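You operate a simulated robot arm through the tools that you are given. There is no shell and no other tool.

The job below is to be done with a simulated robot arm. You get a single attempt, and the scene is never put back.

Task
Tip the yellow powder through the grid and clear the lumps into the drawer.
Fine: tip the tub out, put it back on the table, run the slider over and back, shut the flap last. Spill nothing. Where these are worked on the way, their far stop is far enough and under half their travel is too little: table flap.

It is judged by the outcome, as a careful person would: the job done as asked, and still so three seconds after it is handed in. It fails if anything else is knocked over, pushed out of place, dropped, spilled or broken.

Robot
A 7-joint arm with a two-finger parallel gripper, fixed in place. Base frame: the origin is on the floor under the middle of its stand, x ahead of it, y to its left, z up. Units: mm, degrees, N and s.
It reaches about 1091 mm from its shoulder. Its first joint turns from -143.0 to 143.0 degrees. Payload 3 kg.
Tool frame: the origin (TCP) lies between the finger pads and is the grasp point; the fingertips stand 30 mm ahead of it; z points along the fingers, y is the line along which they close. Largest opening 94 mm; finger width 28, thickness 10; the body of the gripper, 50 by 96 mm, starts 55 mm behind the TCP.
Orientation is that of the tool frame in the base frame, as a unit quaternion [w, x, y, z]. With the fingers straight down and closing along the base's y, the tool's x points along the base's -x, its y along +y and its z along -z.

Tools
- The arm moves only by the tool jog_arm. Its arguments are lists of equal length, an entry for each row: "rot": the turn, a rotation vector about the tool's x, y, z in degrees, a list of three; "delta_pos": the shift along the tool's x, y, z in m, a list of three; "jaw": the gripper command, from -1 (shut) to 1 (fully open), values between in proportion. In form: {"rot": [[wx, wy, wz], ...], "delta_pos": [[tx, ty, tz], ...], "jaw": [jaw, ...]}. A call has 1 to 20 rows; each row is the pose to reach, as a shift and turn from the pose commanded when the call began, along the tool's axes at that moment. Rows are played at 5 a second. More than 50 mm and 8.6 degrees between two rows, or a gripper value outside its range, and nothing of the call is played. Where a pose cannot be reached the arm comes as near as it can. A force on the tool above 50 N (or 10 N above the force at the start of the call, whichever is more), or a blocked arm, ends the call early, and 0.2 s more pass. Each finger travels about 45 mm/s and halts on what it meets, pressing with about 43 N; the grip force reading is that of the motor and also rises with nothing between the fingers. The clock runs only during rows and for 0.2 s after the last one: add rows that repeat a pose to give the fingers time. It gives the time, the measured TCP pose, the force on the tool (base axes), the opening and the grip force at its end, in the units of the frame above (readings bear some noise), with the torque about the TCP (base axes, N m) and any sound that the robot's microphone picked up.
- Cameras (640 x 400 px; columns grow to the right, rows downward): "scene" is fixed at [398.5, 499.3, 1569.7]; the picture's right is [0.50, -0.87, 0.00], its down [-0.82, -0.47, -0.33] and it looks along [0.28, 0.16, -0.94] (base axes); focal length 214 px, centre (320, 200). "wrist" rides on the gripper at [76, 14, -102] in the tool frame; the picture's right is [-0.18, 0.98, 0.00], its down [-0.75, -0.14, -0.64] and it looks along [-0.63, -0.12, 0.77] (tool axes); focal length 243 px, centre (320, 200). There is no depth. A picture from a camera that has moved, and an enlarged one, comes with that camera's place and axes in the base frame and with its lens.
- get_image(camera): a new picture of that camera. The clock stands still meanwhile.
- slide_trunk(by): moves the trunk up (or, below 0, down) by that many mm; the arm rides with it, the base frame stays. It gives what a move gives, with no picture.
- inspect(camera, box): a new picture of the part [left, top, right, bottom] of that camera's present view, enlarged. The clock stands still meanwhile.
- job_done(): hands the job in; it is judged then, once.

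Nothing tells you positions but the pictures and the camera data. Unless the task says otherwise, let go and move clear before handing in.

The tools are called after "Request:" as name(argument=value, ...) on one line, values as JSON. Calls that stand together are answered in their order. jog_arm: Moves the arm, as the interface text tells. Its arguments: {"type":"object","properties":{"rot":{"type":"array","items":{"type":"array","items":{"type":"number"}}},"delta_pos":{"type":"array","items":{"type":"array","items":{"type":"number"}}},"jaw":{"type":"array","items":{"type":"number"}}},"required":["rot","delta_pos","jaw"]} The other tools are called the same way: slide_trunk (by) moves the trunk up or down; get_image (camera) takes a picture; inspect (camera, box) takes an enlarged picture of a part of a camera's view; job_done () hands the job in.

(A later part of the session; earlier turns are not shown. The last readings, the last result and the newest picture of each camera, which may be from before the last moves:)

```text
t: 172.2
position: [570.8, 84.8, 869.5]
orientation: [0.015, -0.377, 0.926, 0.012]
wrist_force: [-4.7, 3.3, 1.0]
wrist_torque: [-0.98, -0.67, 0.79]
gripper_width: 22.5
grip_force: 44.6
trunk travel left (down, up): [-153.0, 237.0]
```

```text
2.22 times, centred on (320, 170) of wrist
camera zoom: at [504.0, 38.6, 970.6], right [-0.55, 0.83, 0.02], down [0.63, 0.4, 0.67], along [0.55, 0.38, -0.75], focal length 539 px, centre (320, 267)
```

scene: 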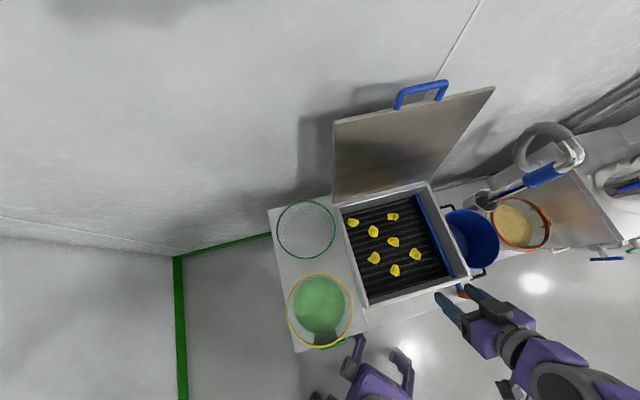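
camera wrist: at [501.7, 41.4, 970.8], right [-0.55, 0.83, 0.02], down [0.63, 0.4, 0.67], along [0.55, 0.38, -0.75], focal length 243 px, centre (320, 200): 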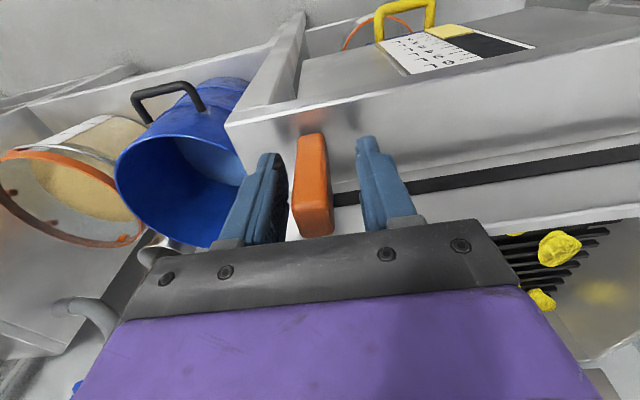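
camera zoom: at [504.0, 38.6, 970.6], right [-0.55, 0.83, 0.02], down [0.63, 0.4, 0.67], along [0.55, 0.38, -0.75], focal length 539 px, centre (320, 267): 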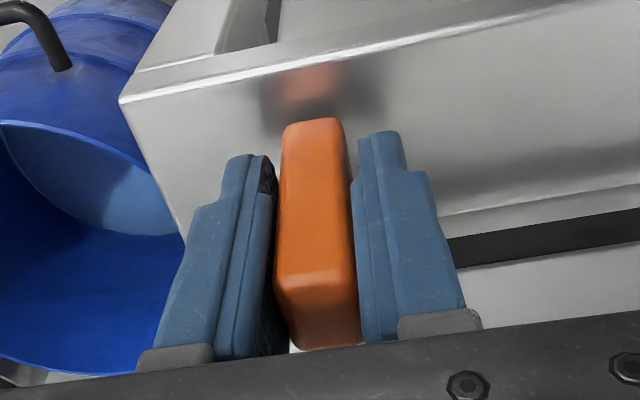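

Gripped. Running the slider left in stages, watching the forces.

Request:
jog_arm(rot=[[0, 0, 0], [0, 0, 0], [0, 0, 0], [0, 0, 0]], delta_pos=[[0.0001, 0.01, 0.0001], [0.0003, 0.025, 0.0003], [0.0005, 0.042, 0.0004], [0.0007, 0.06, 0.0006]], jaw=[-1, -1, -1, -1])

Request:
get_image(camera="scene")

```text
t: 173.2
position: [528.9, 128.5, 870.9]
orientation: [0.014, -0.375, 0.927, 0.012]
wrist_force: [-4.3, -4.0, 14.5]
wrist_torque: [-0.52, -1.18, 0.67]
gripper_width: 22.5
grip_force: 45.4
trunk travel left (down, up): [-153.0, 237.0]
```

```text
taken
```

scene: 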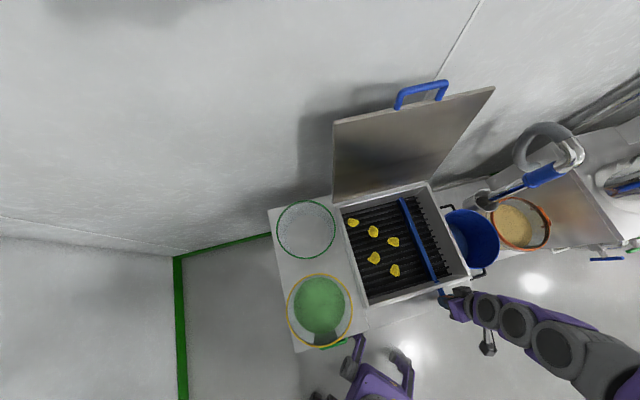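

Request:
inspect(camera="scene", box=[330, 180, 480, 310])

```text
3.08 times, centred on (405, 245) of scene
camera zoom: at [398.5, 499.3, 1569.7], right [0.5, -0.87, 0.0], down [-0.82, -0.47, -0.33], along [0.28, 0.16, -0.94], focal length 660 px, centre (58, 62)
```

zoom: 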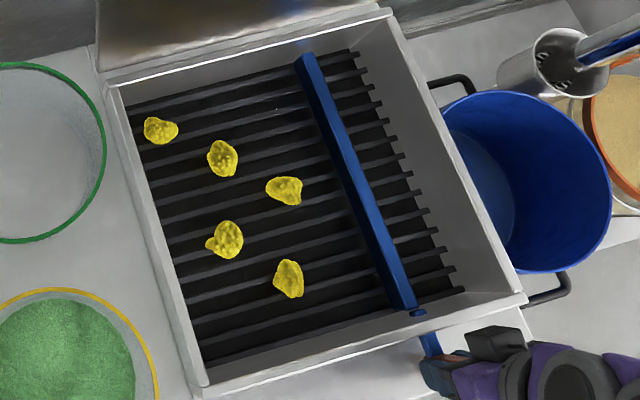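

Two of the lumps are no longer in view after the first stage. I'll look more closely before going on.

Request:
inspect(camera="scene", box=[380, 190, 450, 280])

Request:
get_image(camera="wrist")

Request:
inspect(camera="wrist", box=[380, 140, 640, 380])

```text
4.44 times, centred on (415, 235) of scene
camera zoom: at [398.5, 499.3, 1569.7], right [0.5, -0.87, 0.0], down [-0.82, -0.47, -0.33], along [0.28, 0.16, -0.94], focal length 953 px, centre (-102, 44)
```

zoom: 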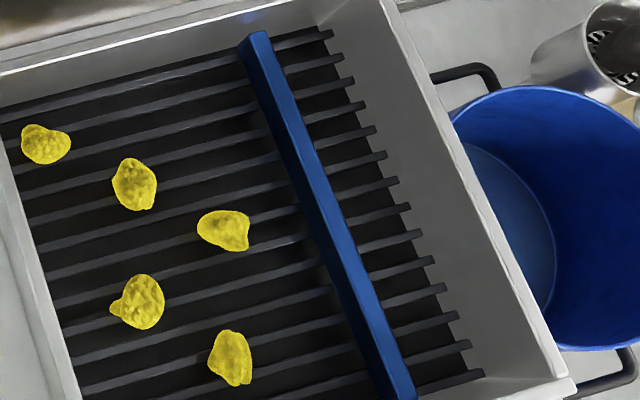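

```text
taken
camera wrist: at [460.7, 81.7, 970.6], right [-0.55, 0.83, 0.02], down [0.63, 0.4, 0.67], along [0.55, 0.38, -0.75], focal length 243 px, centre (320, 200)
```

wrist: 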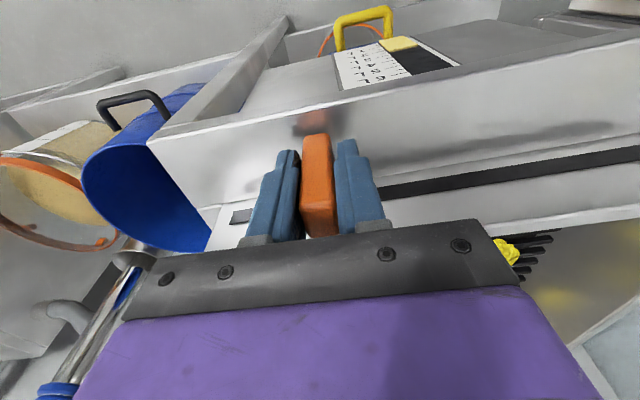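

```text
1.67 times, centred on (510, 260) of wrist
camera zoom: at [460.7, 81.7, 970.6], right [-0.55, 0.83, 0.02], down [0.63, 0.4, 0.67], along [0.55, 0.38, -0.75], focal length 404 px, centre (3, 100)
```

zoom: 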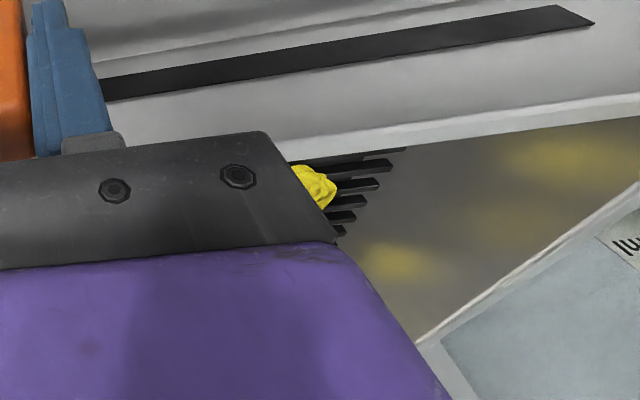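

The lumps appear to be cleared progressively as the slider travels, so this is working. Continuing left.

Request:
jog_arm(rot=[[0, 0, 0], [0, 0, 0], [0, 0, 0], [0, 0, 0], [0, 0, 0], [0, 0, 0], [0, 0, 0]], delta_pos=[[0.0003, 0.01, -0.0008], [0.0006, 0.026, -0.0007], [0.001, 0.043, -0.0005], [0.0012, 0.06, -0.0004], [0.0014, 0.077, -0.0002], [0.0016, 0.094, 0], [0.0018, 0.11, 0.0002]], jaw=[-1, -1, -1, -1, -1, -1, -1])

Request:
inspect(camera="scene", box=[330, 180, 480, 310])

```text
t: 174.8
position: [450.9, 204.4, 870.6]
orientation: [0.015, -0.376, 0.926, 0.012]
wrist_force: [-2.1, -2.0, 7.8]
wrist_torque: [0.03, -1.84, 0.52]
gripper_width: 22.4
grip_force: 45.0
trunk travel left (down, up): [-153.0, 237.0]
```

```text
3.08 times, centred on (405, 245) of scene
camera zoom: at [398.5, 499.3, 1569.7], right [0.5, -0.87, 0.0], down [-0.82, -0.47, -0.33], along [0.28, 0.16, -0.94], focal length 660 px, centre (58, 62)
```

zoom: 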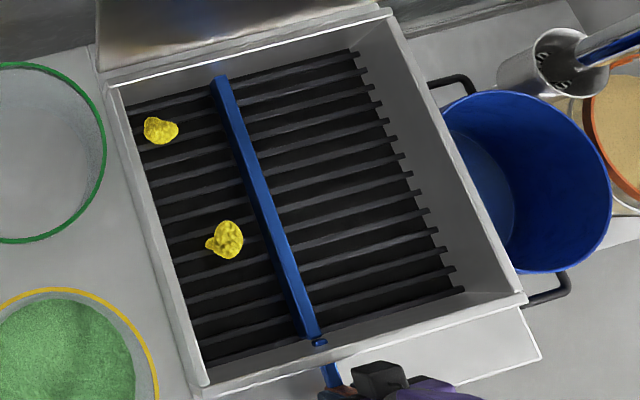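

Request:
jog_arm(rot=[[0, 0, 0], [0, 0, 0], [0, 0, 0], [0, 0, 0], [0, 0, 0], [0, 0, 0]], delta_pos=[[0.0002, 0.01, -0.0004], [0.0005, 0.026, -0.0002], [0.0008, 0.042, 0], [0.001, 0.058, 0.0001], [0.0012, 0.073, 0.0003], [0.0013, 0.086, 0.0004]], jaw=[-1, -1, -1, -1, -1, -1])

Request:
inspect(camera="scene", box=[330, 180, 480, 310])

```text
t: 176.2
position: [390.6, 265.4, 870.5]
orientation: [0.014, -0.375, 0.927, 0.011]
wrist_force: [-0.6, 1.3, -14.1]
wrist_torque: [-0.87, -1.1, 0.25]
gripper_width: 22.5
grip_force: 44.2
trunk travel left (down, up): [-153.0, 237.0]
```

```text
3.08 times, centred on (405, 245) of scene
camera zoom: at [398.5, 499.3, 1569.7], right [0.5, -0.87, 0.0], down [-0.82, -0.47, -0.33], along [0.28, 0.16, -0.94], focal length 660 px, centre (58, 62)
```

zoom: 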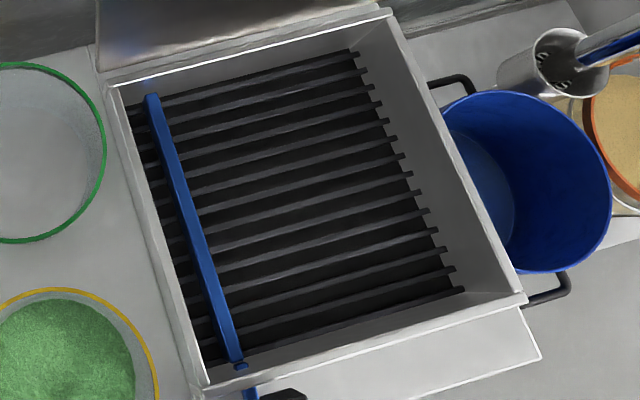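

All lumps are off the grid. I'll push on gently to the slider's far stop.

Request:
jog_arm(rot=[[0, 0, 0], [0, 0, 0], [0, 0, 0], [0, 0, 0]], delta_pos=[[0.0001, 0.005, 0.001], [0.0001, 0.01, 0.001], [0.0002, 0.015, 0.001], [0.0002, 0.02, 0.001]], jaw=[-1, -1, -1, -1])

```text
t: 177.0
position: [386.2, 269.4, 872.2]
orientation: [0.017, -0.373, 0.927, 0.015]
wrist_force: [46.3, -41.2, -31.3]
wrist_torque: [0.0, -0.52, -0.13]
gripper_width: 22.6
grip_force: 45.4
trunk travel left (down, up): [-153.0, 237.0]
stopped in row 3: the force on the tool passed its limit at 58 N (the readings are from after the stop); the commanded pose is now the measured one
```

The slider hit its left stop. Now run it back to the right.

Request:
jog_arm(rot=[[0, 0, 0], [0, 0, 0], [0, 0, 0], [0, 0, 0], [0, 0, 0], [0, 0, 0], [0, 0, 0], [0, 0, 0]], delta_pos=[[-0.0001, -0.008, 0.0002], [-0.0003, -0.024, 0], [-0.0005, -0.042, -0.0002], [-0.0007, -0.06, -0.0004], [-0.0009, -0.078, -0.0006], [-0.0012, -0.096, -0.0008], [-0.0014, -0.114, -0.001], [-0.0016, -0.13, -0.0012]], jaw=[-1, -1, -1, -1, -1, -1, -1, -1])

```text
t: 178.8
position: [474.2, 181.0, 871.5]
orientation: [0.018, -0.374, 0.927, 0.013]
wrist_force: [4.3, 3.3, 7.0]
wrist_torque: [-0.13, -0.47, -0.2]
gripper_width: 22.3
grip_force: 45.2
trunk travel left (down, up): [-153.0, 237.0]
```

Request:
jog_arm(rot=[[0, 0, 0], [0, 0, 0], [0, 0, 0], [0, 0, 0], [0, 0, 0], [0, 0, 0], [0, 0, 0], [0, 0, 0]], delta_pos=[[-0.0001, -0.01, -0.0003], [-0.0004, -0.028, -0.0005], [-0.0006, -0.046, -0.0007], [-0.0008, -0.064, -0.0009], [-0.001, -0.082, -0.0011], [-0.0012, -0.1, -0.0013], [-0.0014, -0.116, -0.0015], [-0.0016, -0.13, -0.0016]], jaw=[-1, -1, -1, -1, -1, -1, -1, -1])

Request:
inspect(camera="scene", box=[330, 180, 480, 310])

```text
t: 180.6
position: [564.8, 89.6, 871.9]
orientation: [0.017, -0.374, 0.927, 0.012]
wrist_force: [12.4, 10.9, -15.7]
wrist_torque: [-0.35, -0.63, 0.03]
gripper_width: 22.5
grip_force: 45.4
trunk travel left (down, up): [-153.0, 237.0]
```

```text
3.08 times, centred on (405, 245) of scene
camera zoom: at [398.5, 499.3, 1569.7], right [0.5, -0.87, 0.0], down [-0.82, -0.47, -0.33], along [0.28, 0.16, -0.94], focal length 660 px, centre (58, 62)
```

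zoom: 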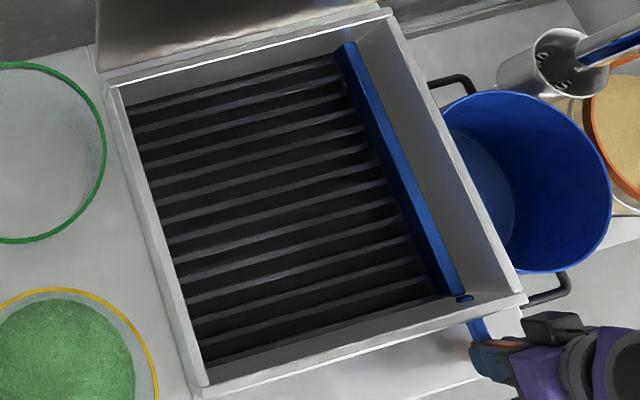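

Request:
jog_arm(rot=[[0, 0, 0], [0, 0, 0], [0, 0, 0], [0, 0, 0]], delta_pos=[[-0.001, -0.004, 0.001], [-0.001, -0.008, 0.001], [-0.001, -0.012, 0.001], [-0.001, -0.015, 0.001]], jaw=[-1, -1, -1, -1])

Request:
inspect(camera="scene", box=[330, 180, 480, 310])

```text
t: 181.6
position: [569.9, 83.9, 871.4]
orientation: [0.014, -0.376, 0.926, 0.012]
wrist_force: [-33.2, 35.2, -7.8]
wrist_torque: [0.09, -1.65, 0.55]
gripper_width: 22.3
grip_force: 45.2
trunk travel left (down, up): [-153.0, 237.0]
```

```text
3.08 times, centred on (405, 245) of scene
camera zoom: at [398.5, 499.3, 1569.7], right [0.5, -0.87, 0.0], down [-0.82, -0.47, -0.33], along [0.28, 0.16, -0.94], focal length 660 px, centre (58, 62)
```

zoom: 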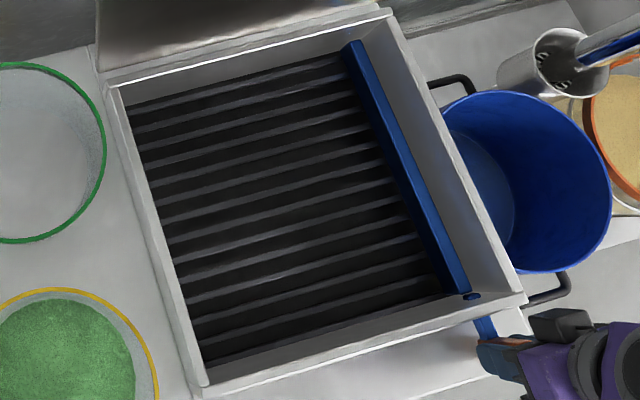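

The slider is back at its right stop. I relieve the push, open the fingers and rise clear of the knob.

Request:
jog_arm(rot=[[0, 0, 0], [0, 0, 0], [0, 0, 0], [0, 0, 0], [0, 0, 0], [0, 0, 0], [0, 0, 0], [0, 0, 0]], delta_pos=[[0, 0.003, 0], [0, 0.0035, 0], [0, 0.0035, 0], [0, 0.0035, 0], [-0.0008, 0.0037, -0.022], [-0.0016, 0.004, -0.045], [-0.0025, 0.0042, -0.068], [-0.0033, 0.0045, -0.09]], jaw=[-1, -0.6, -0.15, -0.1, -0.1, -0.1, -0.1, -0.1])

Request:
get_image(camera="wrist")

Request:
get_image(camera="scene")

```text
t: 183.4
position: [574.1, 81.9, 961.2]
orientation: [0.017, -0.375, 0.927, 0.012]
wrist_force: [-0.1, -0.8, -0.8]
wrist_torque: [-0.01, 0.0, 0.01]
gripper_width: 42.1
grip_force: 0.1
trunk travel left (down, up): [-153.0, 237.0]
```

```text
taken
camera wrist: at [505.0, 34.6, 1060.7], right [-0.55, 0.83, 0.02], down [0.63, 0.4, 0.67], along [0.55, 0.38, -0.74], focal length 243 px, centre (320, 200)
```

wrist: 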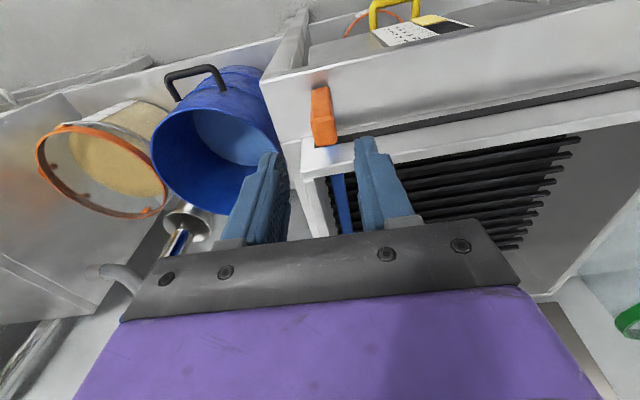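

```text
taken
```

scene: 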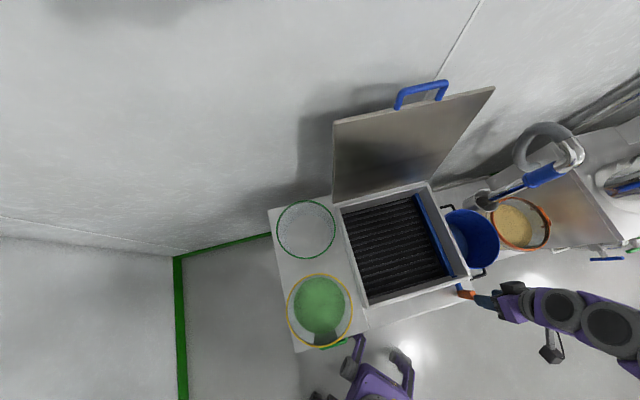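

Slider done. Checking the yellow tub and the grid before the flap.

Request:
inspect(camera="scene", box=[255, 180, 355, 280])

Request:
inspect(camera="scene", box=[320, 60, 520, 320])

```text
4.00 times, centred on (305, 230) of scene
camera zoom: at [398.5, 499.3, 1569.7], right [0.5, -0.87, 0.0], down [-0.82, -0.47, -0.33], along [0.28, 0.16, -0.94], focal length 858 px, centre (380, 80)
```

zoom: 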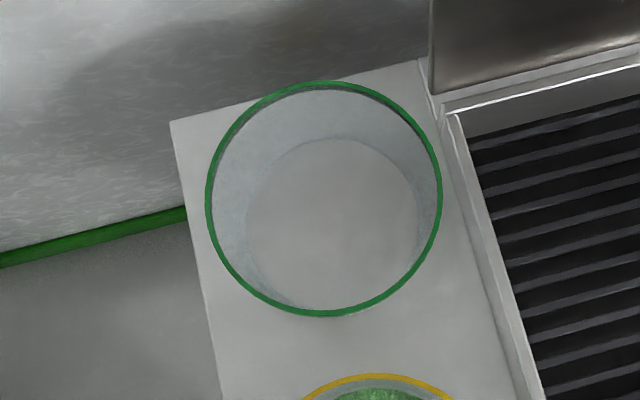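

```text
1.54 times, centred on (420, 190) of scene
camera zoom: at [398.5, 499.3, 1569.7], right [0.5, -0.87, 0.0], down [-0.82, -0.47, -0.33], along [0.28, 0.16, -0.94], focal length 330 px, centre (166, 215)
```

zoom: 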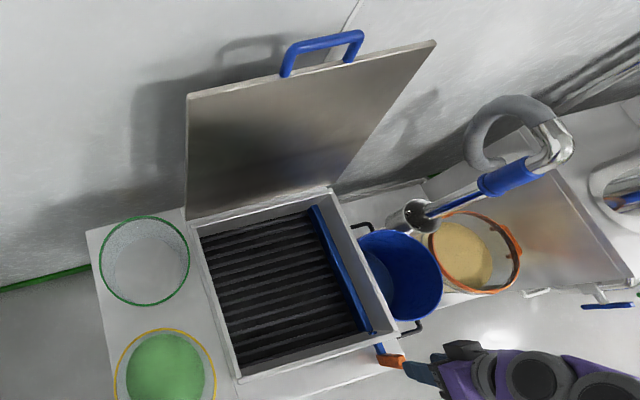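

Everything is in order: the tub is empty and upright, the grid clear. Last comes the flap; I move back to the start of the arc path.

Request:
jog_arm(rot=[[0, -3, 0], [0, -6, 0], [0, -10, 0], [0, -14, 0], [0, -18, 0], [0, -23, 0], [0, -28, 0]], delta_pos=[[-0.0015, 0.0004, -0.04], [-0.003, 0.0009, -0.08], [-0.0044, 0.0013, -0.12], [-0.017, 0.038, -0.14], [-0.029, 0.075, -0.16], [-0.041, 0.112, -0.18], [-0.0536, 0.1488, -0.1965]], jaw=[-0.1, -0.2, -0.3, -0.447, -0.447, -0.447, -0.447])

Request:
jog_arm(rot=[[0, 0, 7.5], [0, 0, 15], [0, 0, 22.5], [0, 0, 30], [0, 0, 37.5], [0, 0, 45], [0, 0, 52.5], [0, 0, 60], [0, 0, 67.5], [0, 0, 75], [0, 0, 82.5], [0, 0, 90]], delta_pos=[[0, 0, 0], [0, 0, 0], [0, 0, 0], [0, 0, 0], [0, 0, 0], [0, 0, 0], [0, 0, 0], [0, 0, 0], [0, 0, 0], [0, 0, 0], [0, 0, 0], [0, 0, 0]], jaw=[-0.447, -0.447, -0.447, -0.447, -0.447, -0.447, -0.447, -0.447, -0.447, -0.447, -0.447, -0.447])

Request:
get_image(camera="scene")

```text
t: 185.0
position: [502.6, 219.2, 1160.2]
orientation: [0.242, -0.36, 0.895, 0.103]
wrist_force: [1.0, 0.5, -0.9]
wrist_torque: [-0.01, -0.01, 0.02]
gripper_width: 26.1
grip_force: 0.1
trunk travel left (down, up): [-153.0, 237.0]
```

```text
t: 187.6
position: [503.5, 220.6, 1161.7]
orientation: [0.098, 0.379, 0.888, 0.242]
wrist_force: [-0.3, -0.3, -0.3]
wrist_torque: [-0.02, -0.02, 0.03]
gripper_width: 25.7
grip_force: 0.1
trunk travel left (down, up): [-153.0, 237.0]
```

```text
taken
```

scene: 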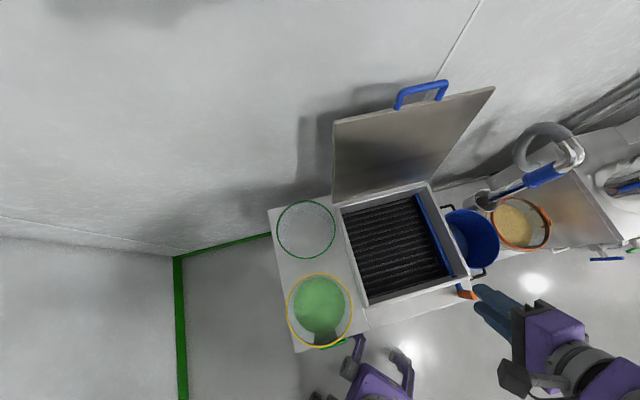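

Request:
jog_arm(rot=[[0, 0, 0], [0, 0, 0], [0, 0, 0], [-3, 0, 0], [-6.3, 0, 0]], delta_pos=[[-0.001, 0.0379, 0.0103], [-0.002, 0.0824, 0.0033], [-0.003, 0.1277, -0.0051], [-0.003, 0.1723, -0.0025], [-0.003, 0.2112, 0.0061]], jaw=[-0.447, -0.447, -0.447, -0.447, -0.447])

Request:
get_image(camera="scene")

```text
t: 188.8
position: [640.1, 344.8, 1263.7]
orientation: [0.119, 0.372, 0.874, 0.29]
wrist_force: [0.8, 0.2, -0.4]
wrist_torque: [0.01, 0.0, -0.01]
gripper_width: 26.0
grip_force: 0.0
trunk travel left (down, up): [-153.0, 237.0]
```

```text
taken
```

scene: 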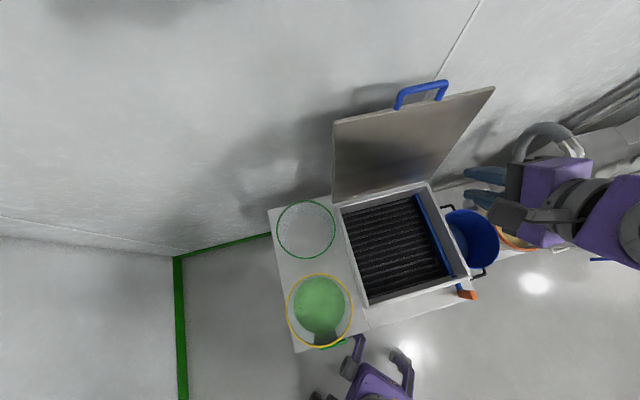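

Request:
jog_arm(rot=[[-4.5, 0, 0], [-9.5, 0, 0], [-15.5, 0, 0], [-20.5, 0, 0]], delta_pos=[[0.002, 0.0448, 0.0127], [0.003, 0.0824, 0.0291], [0.004, 0.1118, 0.0482], [0.005, 0.1337, 0.0656]], jaw=[-0.447, -0.447, -0.447, -0.447])

Request:
get_image(camera="wrist")

Request:
inspect(camera="wrist", box=[230, 40, 430, 240])

```text
t: 189.8
position: [742.0, 451.6, 1289.8]
orientation: [0.183, 0.346, 0.808, 0.441]
wrist_force: [-0.7, 0.0, 1.5]
wrist_torque: [0.03, -0.04, -0.01]
gripper_width: 26.1
grip_force: 0.1
trunk travel left (down, up): [-153.0, 237.0]
```

```text
taken
camera wrist: at [632.7, 451.9, 1357.3], right [0.52, 0.23, 0.82], down [0.08, -0.97, 0.22], along [0.85, -0.05, -0.52], focal length 243 px, centre (320, 200)
```

wrist: 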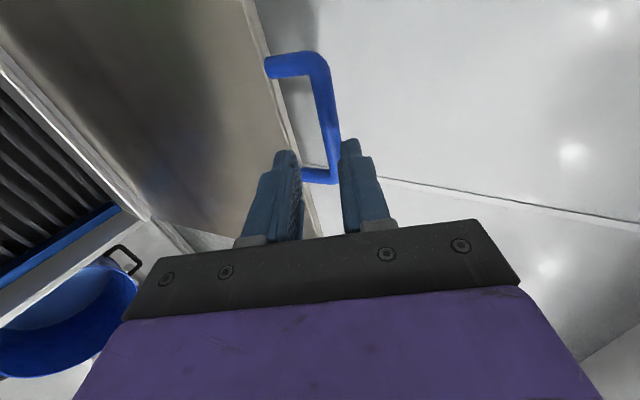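

```text
2.00 times, centred on (330, 140) of wrist
camera zoom: at [632.7, 451.9, 1357.3], right [0.52, 0.23, 0.82], down [0.08, -0.97, 0.22], along [0.85, -0.05, -0.52], focal length 485 px, centre (300, 320)
```

zoom: 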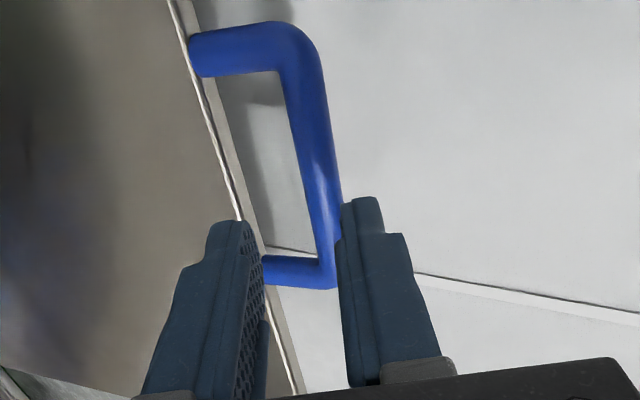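

The handle bar is nearly in line with the jaw. Advancing most of the way and checking the alignment.

Request:
jog_arm(rot=[[0, 0, 0], [0, 0, 0], [0, 0, 0]], delta_pos=[[0.001, 0.003, 0.015], [0.002, 0.005, 0.03], [0.002, 0.0055, 0.042]], jaw=[-0.447, -0.447, -0.447])

Request:
inspect(camera="wrist", box=[230, 40, 430, 240])

```text
t: 190.6
position: [768.4, 479.8, 1270.8]
orientation: [0.184, 0.346, 0.807, 0.441]
wrist_force: [-0.2, 0.7, 0.3]
wrist_torque: [0.0, 0.03, 0.01]
gripper_width: 25.8
grip_force: 0.0
trunk travel left (down, up): [-153.0, 237.0]
```

```text
2.00 times, centred on (330, 140) of wrist
camera zoom: at [658.8, 479.2, 1338.9], right [0.52, 0.23, 0.82], down [0.08, -0.97, 0.22], along [0.85, -0.05, -0.52], focal length 485 px, centre (300, 320)
```

zoom: 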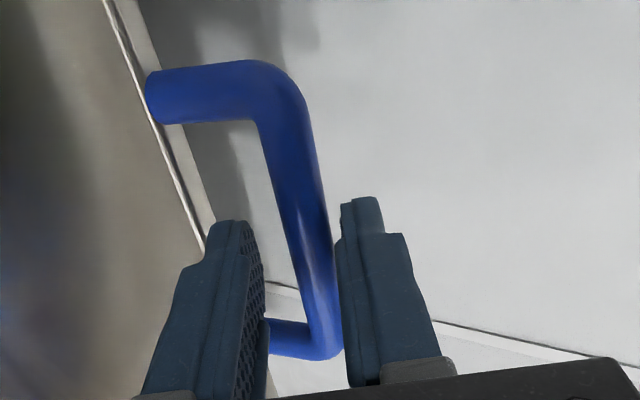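

Request:
jog_arm(rot=[[0, 0, 0], [0, 0, 0], [0, 0, 0]], delta_pos=[[0, 0.0005, 0.01], [0, 0.001, 0.019], [0, 0.001, 0.024]], jaw=[-0.447, -0.447, -0.447])

Request:
inspect(camera="wrist", box=[230, 40, 430, 240])

```text
t: 191.4
position: [784.0, 492.2, 1257.7]
orientation: [0.183, 0.347, 0.808, 0.44]
wrist_force: [0.6, -0.5, -0.1]
wrist_torque: [-0.02, 0.03, 0.02]
gripper_width: 26.0
grip_force: 0.0
trunk travel left (down, up): [-153.0, 237.0]
```

```text
2.00 times, centred on (330, 140) of wrist
camera zoom: at [674.1, 492.9, 1326.5], right [0.52, 0.23, 0.82], down [0.08, -0.97, 0.23], along [0.85, -0.05, -0.52], focal length 485 px, centre (300, 320)
```

zoom: 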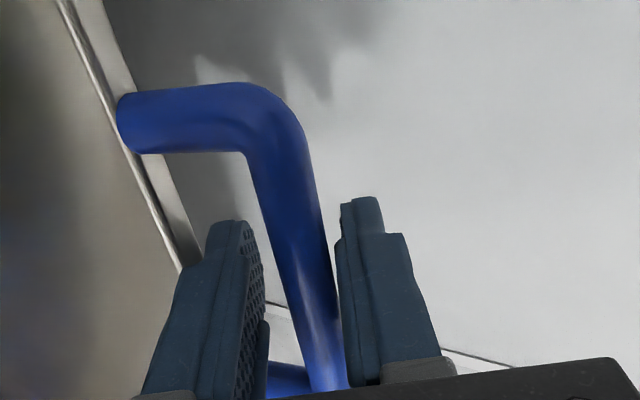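

The bar lies between the pads. Closing on it.

Request:
jog_arm(rot=[[0, 0, 0], [0, 0, 0], [0, 0, 0], [0, 0, 0]], delta_pos=[[0, 0, 0], [0, 0, 0], [0, 0, 0], [0, 0, 0]], jaw=[-0.7, -1, -1, -1])

Request:
inspect(camera="wrist", box=[230, 40, 430, 240])

```text
t: 192.4
position: [783.5, 493.0, 1261.5]
orientation: [0.184, 0.346, 0.807, 0.441]
wrist_force: [3.2, 0.3, 9.2]
wrist_torque: [-0.59, -0.63, 0.34]
gripper_width: 17.6
grip_force: 44.9
trunk travel left (down, up): [-153.0, 237.0]
```

```text
2.00 times, centred on (330, 140) of wrist
camera zoom: at [672.8, 492.3, 1328.9], right [0.52, 0.23, 0.83], down [0.08, -0.97, 0.22], along [0.85, -0.05, -0.52], focal length 485 px, centre (300, 320)
```

zoom: 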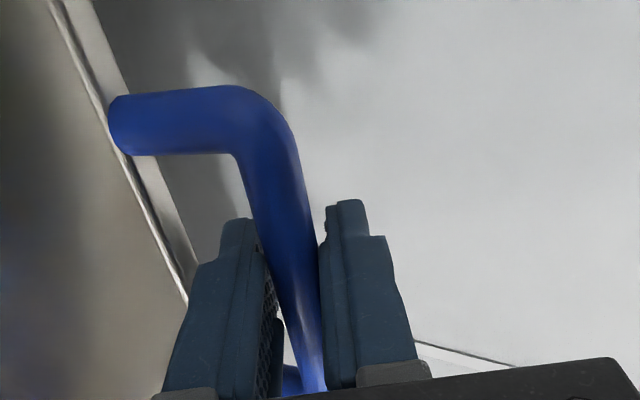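

Request:
jog_arm(rot=[[0, 0, 0], [0, 0, 0], [0, 0, 0]], delta_pos=[[0, 0.001, 0], [0, 0.002, 0], [0, 0.002, 0]], jaw=[-1, -1, -1])

Request:
get_image(camera="wrist")

Request:
inspect(camera="scene", box=[380, 40, 520, 180])

```text
t: 193.2
position: [785.6, 495.1, 1260.3]
orientation: [0.182, 0.346, 0.809, 0.44]
wrist_force: [-1.0, -0.8, -5.5]
wrist_torque: [-0.59, -0.53, 0.42]
gripper_width: 17.6
grip_force: 45.1
trunk travel left (down, up): [-153.0, 237.0]
```

```text
taken
camera wrist: at [675.8, 495.1, 1328.8], right [0.52, 0.24, 0.82], down [0.08, -0.97, 0.23], along [0.85, -0.05, -0.52], focal length 243 px, centre (320, 200)
```

wrist: 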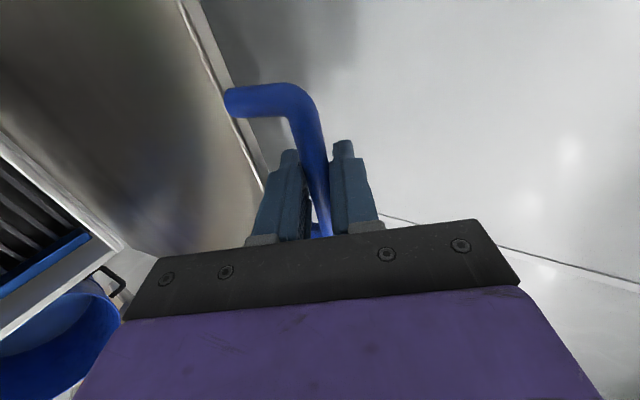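

```text
2.86 times, centred on (450, 110) of scene
camera zoom: at [398.5, 499.3, 1569.7], right [0.5, -0.87, 0.0], down [-0.82, -0.47, -0.33], along [0.28, 0.16, -0.94], focal length 613 px, centre (-51, 457)
```

zoom: 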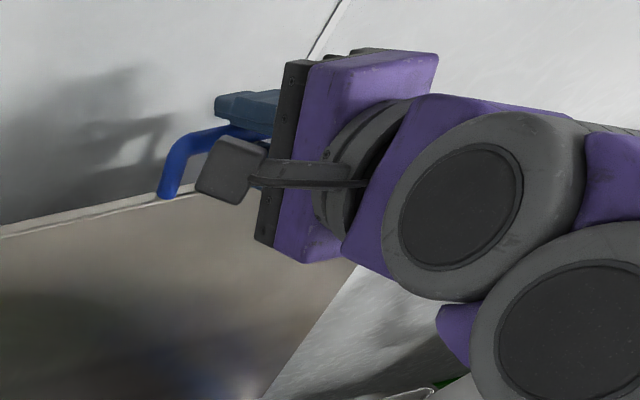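

The bar sits deeper in the jaw than last time. I'll re-grip it nearer the fingertips, as in the opening.

Request:
jog_arm(rot=[[0, 0, 0], [0, 0, 0], [0, 0, 0], [0, 0, 0], [0, 0, 0], [0, 0, 0], [0, 0, 0], [0, 0, 0]], delta_pos=[[0, 0.001, 0], [0, 0.001, 0], [0, 0.001, -0.006], [0, 0.001, -0.011], [0, 0.001, -0.011], [0, 0.001, -0.011], [0, 0.001, -0.011], [0, 0.001, -0.011]], jaw=[-0.6, -0.447, -0.447, -0.447, -0.7, -1, -1, -1])

Request:
inspect(camera="wrist", box=[230, 40, 430, 240])

```text
t: 195.0
position: [777.2, 486.7, 1269.7]
orientation: [0.185, 0.345, 0.808, 0.441]
wrist_force: [1.0, 0.3, -0.3]
wrist_torque: [-0.78, -0.73, 0.8]
gripper_width: 13.7
grip_force: 45.2
trunk travel left (down, up): [-153.0, 237.0]
```

```text
2.00 times, centred on (330, 140) of wrist
camera zoom: at [667.1, 486.8, 1336.5], right [0.52, 0.23, 0.82], down [0.08, -0.97, 0.22], along [0.85, -0.05, -0.52], focal length 485 px, centre (300, 320)
```

zoom: 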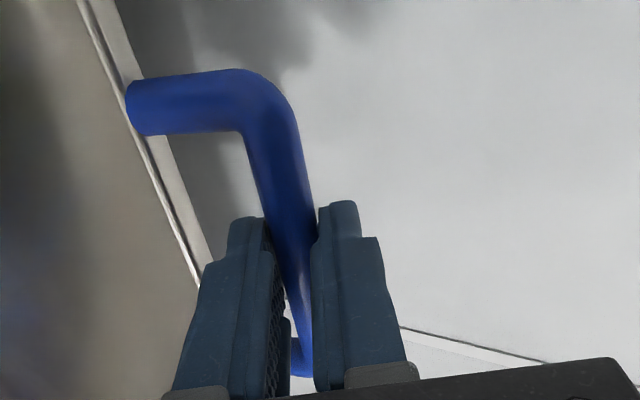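

Gripped at 13.7 mm as before. Now I bring the flap back along its arc, slowly, watching the forces.

Request:
jog_arm(rot=[[1, 0, -0.5], [2, 0, -1], [3.5, 0, -1.06], [5, 0, -1.06]], delta_pos=[[0, -0.0054, -0.0122], [0, -0.0109, -0.0245], [0, -0.0163, -0.036], [0, -0.0216, -0.0475]], jaw=[-1, -1, -1, -1])

```text
t: 196.0
position: [740.0, 450.6, 1276.0]
orientation: [0.173, 0.346, 0.829, 0.404]
wrist_force: [5.3, -2.7, -0.3]
wrist_torque: [-0.08, -0.25, -0.2]
gripper_width: 13.5
grip_force: 45.0
trunk travel left (down, up): [-153.0, 237.0]
```

Request:
jog_arm(rot=[[1.5, 0, 0], [3, 0, 0], [4, 0, 0], [5, 0, 0], [6.5, 0, 0], [8, 0, 0], [9.5, 0, 0], [11, 0, 0]], delta_pos=[[0, -0.0067, -0.0107], [0, -0.0134, -0.0213], [0, -0.0214, -0.0312], [0, -0.0294, -0.041], [0, -0.0379, -0.0503], [0, -0.0463, -0.0595], [0, -0.0555, -0.068], [0, -0.0646, -0.0765]], jaw=[-1, -1, -1, -1, -1, -1, -1, -1])

Request:
get_image(camera="scene")

```text
t: 197.8
position: [671.6, 378.5, 1271.7]
orientation: [0.138, 0.362, 0.864, 0.322]
wrist_force: [11.7, -7.6, -9.5]
wrist_torque: [-0.64, -0.62, -0.27]
gripper_width: 13.4
grip_force: 45.3
trunk travel left (down, up): [-153.0, 237.0]
```

```text
taken
```

scene: 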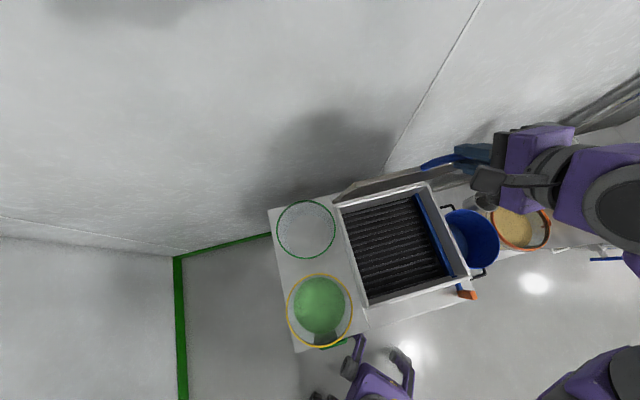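

Request:
jog_arm(rot=[[1, 0, 0], [2, 0, 0], [3, 0, 0], [4, 0, 0], [5, 0, 0], [6, 0, 0], [7, 0, 0], [8, 0, 0], [9.5, 0, 0], [11, 0, 0]], delta_pos=[[-0.001, -0.0114, -0.0062], [-0.001, -0.0228, -0.0124], [-0.001, -0.0343, -0.0175], [-0.001, -0.0459, -0.0225], [-0.001, -0.0578, -0.0267], [-0.001, -0.0697, -0.0309], [-0.001, -0.0818, -0.0343], [-0.001, -0.094, -0.0376], [-0.001, -0.1062, -0.0399], [-0.001, -0.1184, -0.0422]], jaw=[-1, -1, -1, -1, -1, -1, -1, -1, -1, -1])

```text
t: 200.0
position: [632.9, 346.8, 1243.2]
orientation: [0.108, 0.367, 0.89, 0.249]
wrist_force: [-17.6, -4.6, 39.1]
wrist_torque: [-0.07, -0.28, -0.96]
gripper_width: 13.7
grip_force: 45.1
out of reach, approached as far as the arm can: row 3, 4, 5, 6, 7, 8, 9, 10
trunk travel left (down, up): [-153.0, 237.0]
```

The arm ran into a joint limit partway (flap at about 70°). I'll back up along the arc to past vertical, where the flap rests safely, and then re-approach with a better arm posture.

Request:
jog_arm(rot=[[-2, 0, 0], [-4, 0, 0], [-6, 0, 0], [-8, 0, 0], [-9.6, 0, 0]], delta_pos=[[0, 0.0114, 0.0002], [0, 0.0227, 0.0004], [0, 0.0341, 0.0005], [0, 0.0454, 0.0007], [0, 0.0568, 0.0009]], jaw=[-1, -1, -1, -1, -1])

```text
t: 201.2
position: [676.0, 388.6, 1262.6]
orientation: [0.13, 0.36, 0.871, 0.309]
wrist_force: [-17.4, 28.0, -25.5]
wrist_torque: [0.45, 0.54, -0.03]
gripper_width: 14.0
grip_force: 45.3
trunk travel left (down, up): [-153.0, 237.0]
```

Request:
jog_arm(rot=[[-1.75, 0, 0], [-3.5, 0, 0], [-5.25, 0, 0], [-7, 0, 0], [-8.75, 0, 0], [-10.5, 0, 0], [-12.25, 0, 0], [-14, 0, 0]], delta_pos=[[0.0015, 0.0115, 0.0082], [0.0015, 0.0231, 0.0163], [0.0015, 0.0346, 0.0245], [0.0015, 0.0462, 0.0326], [0.0015, 0.0566, 0.0424], [0.0015, 0.067, 0.0521], [0.0015, 0.0775, 0.0619], [0.0015, 0.0879, 0.0716]], jaw=[-1, -1, -1, -1, -1, -1, -1, -1])

Request:
get_image(camera="scene")

Request:
get_image(camera="wrist")

```text
t: 203.0
position: [755.8, 458.9, 1272.2]
orientation: [0.179, 0.343, 0.822, 0.418]
wrist_force: [-11.3, 12.5, 7.2]
wrist_torque: [-0.11, -0.02, -0.35]
gripper_width: 13.8
grip_force: 45.1
trunk travel left (down, up): [-153.0, 237.0]
```

```text
taken
```

scene: 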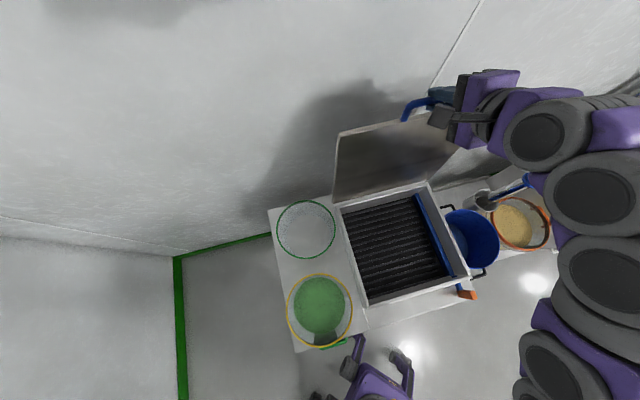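

```text
taken
camera wrist: at [647.8, 461.0, 1343.0], right [0.54, 0.28, 0.8], down [0.1, -0.96, 0.27], along [0.84, -0.07, -0.54], focal length 243 px, centre (320, 200)
```

wrist: 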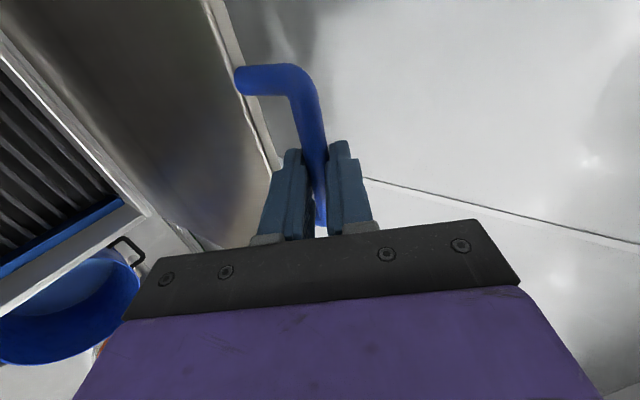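

The flap is back past vertical. I release it here so it leans on its stop, then withdraw to sort out the arm's posture in free air.

Request:
jog_arm(rot=[[0, 0, 0], [0, 0, 0], [0, 0, 0], [0, 0, 0], [0, 0, 0], [0, 0, 0], [0, 0, 0]], delta_pos=[[0.001, 0, 0], [0.001, 0, 0], [0.001, 0, 0], [0.001, 0, -0.015], [0.001, 0, -0.035], [0.001, 0, -0.055], [0.001, 0, -0.075]], jaw=[-0.6, -0.447, -0.447, -0.447, -0.447, -0.447, -0.447])

Request:
get_image(camera="scene")

```text
t: 204.6
position: [711.6, 414.6, 1313.4]
orientation: [0.177, 0.343, 0.823, 0.416]
wrist_force: [-0.7, -0.4, -0.2]
wrist_torque: [-0.03, 0.02, 0.02]
gripper_width: 26.0
grip_force: 0.0
trunk travel left (down, up): [-153.0, 237.0]
```

```text
taken
```

scene: 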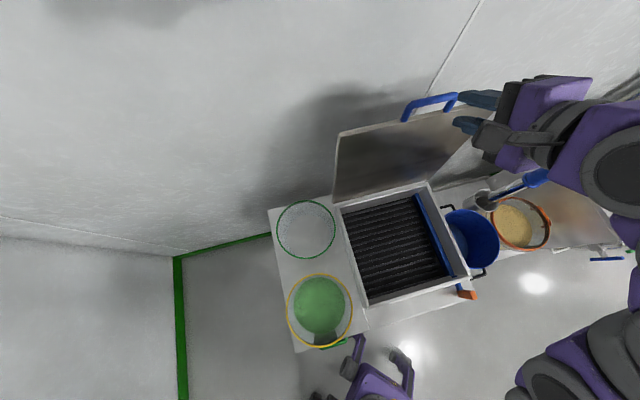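

Request:
jog_arm(rot=[[5, 0, 0], [9, 0, 0], [13, 0, 0]], delta_pos=[[0.002, -0.0207, -0.0233], [0.004, -0.0448, -0.0429], [0.005, -0.0721, -0.0601]], jaw=[-0.447, -0.447, -0.447])

Request:
get_image(camera="scene")

```text
t: 205.4
position: [643.4, 354.5, 1291.6]
orientation: [0.136, 0.36, 0.866, 0.318]
wrist_force: [0.0, 0.8, -0.4]
wrist_torque: [-0.01, -0.03, 0.01]
gripper_width: 25.9
grip_force: 0.1
trunk travel left (down, up): [-153.0, 237.0]
```

```text
taken
```

scene: 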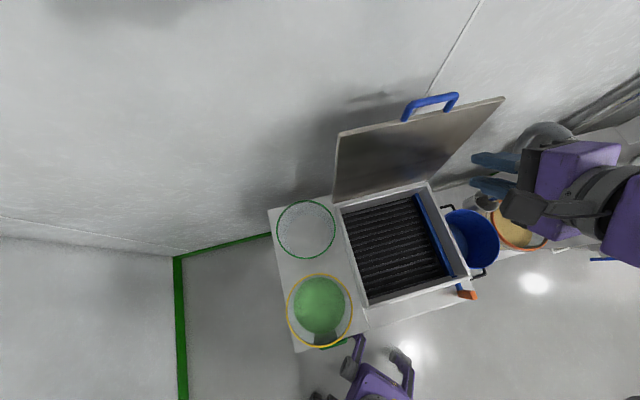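

Request:
jog_arm(rot=[[3, 0, 0], [6, 0, 0], [9, 0, 0]], delta_pos=[[0, -0.0321, -0.0095], [0, -0.0679, -0.0137], [0, -0.1076, -0.0133]], jaw=[-0.447, -0.447, -0.447])

Request:
get_image(camera="scene")

```text
t: 206.2
position: [638.6, 340.9, 1258.5]
orientation: [0.116, 0.368, 0.883, 0.267]
wrist_force: [0.4, 0.4, 0.0]
wrist_torque: [-0.01, 0.01, 0.01]
gripper_width: 26.1
grip_force: 0.1
out of reach, approached as far as the arm can: row 1, 2, 3
trunk travel left (down, up): [-153.0, 237.0]
```

```text
taken
```

scene: 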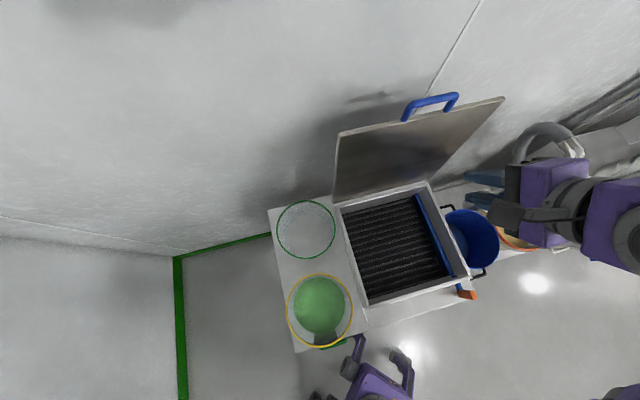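

From this posture the arm cannot fold back further. I'll unwind it: roll to the natural attitude here, go back to the front low pose that worked for the opening, and start the arc again from there.

Request:
jog_arm(rot=[[0, 0, -7.5], [0, 0, -15], [0, 0, -22.5], [0, 0, -30], [0, 0, -37.5], [0, 0, -45], [0, 0, -52.5], [0, 0, -60], [0, 0, -67.5], [0, 0, -75], [0, 0, -82.5], [0, 0, -90]], delta_pos=[[0, 0, 0], [0, 0, 0], [0, 0, 0], [0, 0, 0], [0, 0, 0], [0, 0, 0], [0, 0, 0], [0, 0, 0], [0, 0, 0], [0, 0, 0], [0, 0, 0], [0, 0, 0]], jaw=[-0.447, -0.447, -0.447, -0.447, -0.447, -0.447, -0.447, -0.447, -0.447, -0.447, -0.447, -0.447])

Request:
get_image(camera="scene")

```text
t: 208.8
position: [639.1, 342.0, 1259.9]
orientation: [0.254, -0.367, 0.889, 0.102]
wrist_force: [-0.2, 0.1, -0.3]
wrist_torque: [0.01, -0.01, 0.02]
gripper_width: 25.8
grip_force: 0.0
trunk travel left (down, up): [-153.0, 237.0]
```

```text
taken
```

scene: 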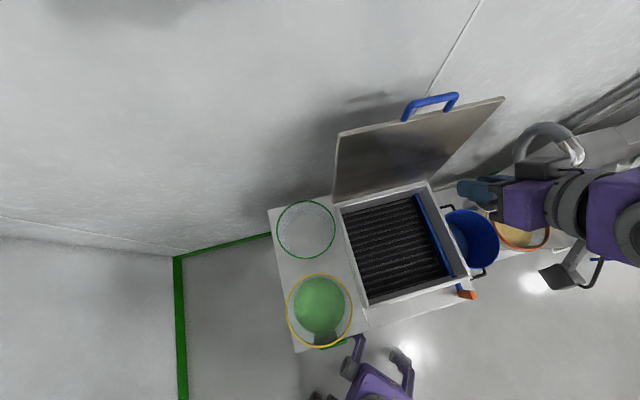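

Request:
jog_arm(rot=[[0, 3.2, 0], [0, 6.4, 0], [0, 9.5, 0], [0, 12.7, 0], [0, 15.9, 0]], delta_pos=[[0.0253, 0.0017, -0.0059], [0.0506, 0.0034, -0.0118], [0.0758, 0.0051, -0.0177], [0.1011, 0.0068, -0.0236], [0.1264, 0.0085, -0.0295]], jaw=[-0.447, -0.447, -0.447, -0.447, -0.447])

Request:
get_image(camera="scene")

```text
t: 210.0
position: [587.6, 290.6, 1236.2]
orientation: [0.14, -0.368, 0.915, 0.086]
wrist_force: [0.8, -3.6, 2.4]
wrist_torque: [0.21, 0.01, 0.09]
gripper_width: 26.0
grip_force: 0.0
out of reach, approached as far as the arm can: row 1, 2, 3, 4, 5
trunk travel left (down, up): [-153.0, 237.0]
```

```text
taken
```

scene: 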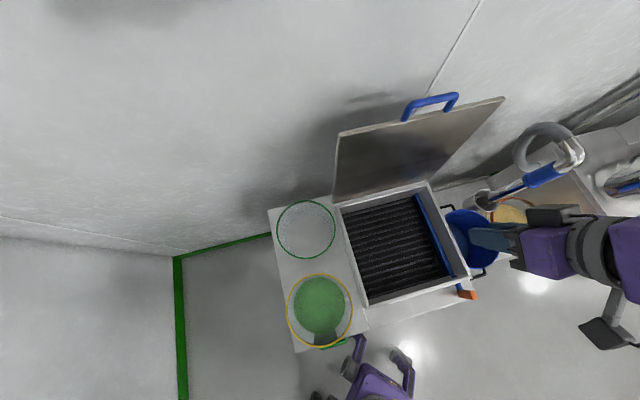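

Request:
jog_arm(rot=[[0, 1, 0], [0, 2, 0], [0, 3, 0], [0, 4, 0], [0, 5, 0]], delta_pos=[[0.01, 0.001, 0], [0.02, 0.002, 0], [0.03, 0.003, 0], [0.04, 0.004, 0], [0.05, 0.005, 0]], jaw=[-0.447, -0.447, -0.447, -0.447, -0.447])

Request:
get_image(camera="scene")

Request:
get_image(camera="wrist")

```text
t: 211.2
position: [548.3, 276.4, 1231.4]
orientation: [0.089, -0.38, 0.92, 0.03]
wrist_force: [0.0, 0.1, -0.4]
wrist_torque: [0.05, 0.01, -0.04]
gripper_width: 25.9
grip_force: 0.1
trunk travel left (down, up): [-153.0, 237.0]
```

```text
taken
```

scene: 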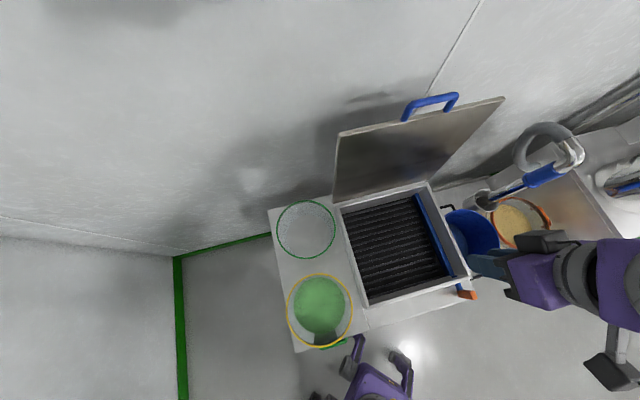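

```text
taken
camera wrist: at [471.0, 221.4, 1316.6], right [-0.56, 0.83, 0.02], down [0.53, 0.34, 0.77], along [0.63, 0.45, -0.63], focal length 243 px, centre (320, 200)
```

wrist: 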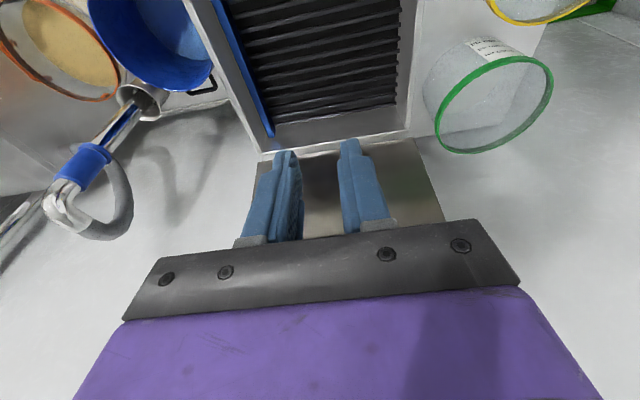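

Request:
jog_arm(rot=[[0, 2, 0], [0, 4, 0], [0, 6, 0], [0, 8, 0], [0, 10, 0]], delta_pos=[[0.0286, 0, 0.0055], [0.0571, 0, 0.011], [0.0857, 0, 0.0164], [0.1142, 0, 0.0219], [0.1428, 0, 0.0274]], jaw=[-0.319, -0.319, -0.319, -0.319, -0.319])

Request:
get_image(camera="scene")

```text
t: 212.4
position: [452.4, 166.3, 1176.4]
orientation: [0.008, -0.379, 0.925, 0.001]
wrist_force: [1.4, -0.4, -0.4]
wrist_torque: [-0.02, -0.02, -0.01]
gripper_width: 31.9
grip_force: 0.2
trunk travel left (down, up): [-153.0, 237.0]
```

```text
taken
```

scene: 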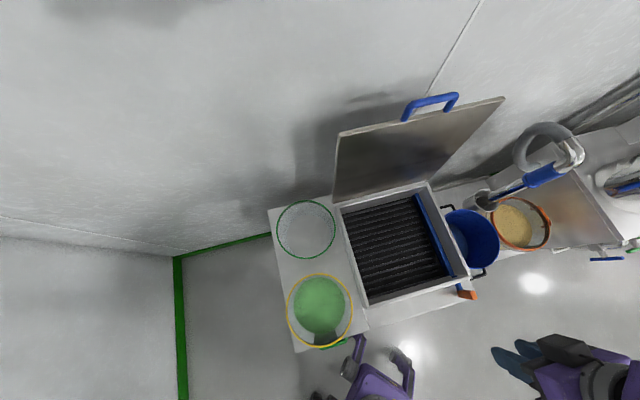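

Back at the same tool-down pose as before the opening. Re-forming the handle attitude exactly as then.

Request:
jog_arm(rot=[[-1.96, -1.96, 7.31], [-3.92, -3.92, 14.63], [-5.88, -5.88, 21.94], [-7.83, -7.83, 29.25], [-9.79, -9.79, 36.56], [-11.75, -11.75, 43.88], [-13.71, -13.71, 51.19], [-15.67, -15.67, 58.5], [-17.63, -17.63, 65.81], [-19.58, -19.58, 73.13], [-21.54, -21.54, 80.44], [-23.5, -23.5, 87.75]], delta_pos=[[0, 0, 0], [0, 0, 0], [0, 0, 0], [0, 0, 0], [0, 0, 0], [0, 0, 0], [0, 0, 0], [0, 0, 0], [0, 0, 0], [0, 0, 0], [0, 0, 0], [0, 0, 0]], jaw=[-0.447, -0.447, -0.447, -0.447, -0.447, -0.447, -0.447, -0.447, -0.447, -0.447, -0.447, -0.447])

Request:
jog_arm(rot=[[0, 0, 0], [0, 0, 0], [0, 0, 0], [0, 0, 0], [0, 0, 0]], delta_pos=[[0, -0.0178, 0.0309], [0, -0.0356, 0.0617], [0, -0.0534, 0.0926], [0, -0.0712, 0.1234], [0, -0.089, 0.1543]], jaw=[-0.447, -0.447, -0.447, -0.447, -0.447])

Request:
get_image(camera="scene")

```text
t: 215.0
position: [453.9, 173.8, 1176.2]
orientation: [0.105, 0.371, 0.89, 0.245]
wrist_force: [-0.1, -0.3, -0.4]
wrist_torque: [-0.02, 0.01, 0.01]
gripper_width: 26.0
grip_force: 0.0
trunk travel left (down, up): [-153.0, 237.0]
```

```text
t: 216.2
position: [454.8, 174.0, 997.6]
orientation: [0.106, 0.371, 0.889, 0.244]
wrist_force: [-0.3, -0.3, -0.4]
wrist_torque: [-0.03, 0.01, 0.03]
gripper_width: 25.9
grip_force: 0.1
trunk travel left (down, up): [-153.0, 237.0]
```

```text
taken
```

scene: 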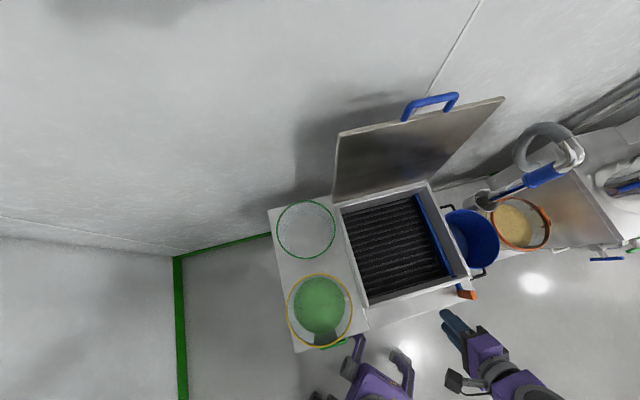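

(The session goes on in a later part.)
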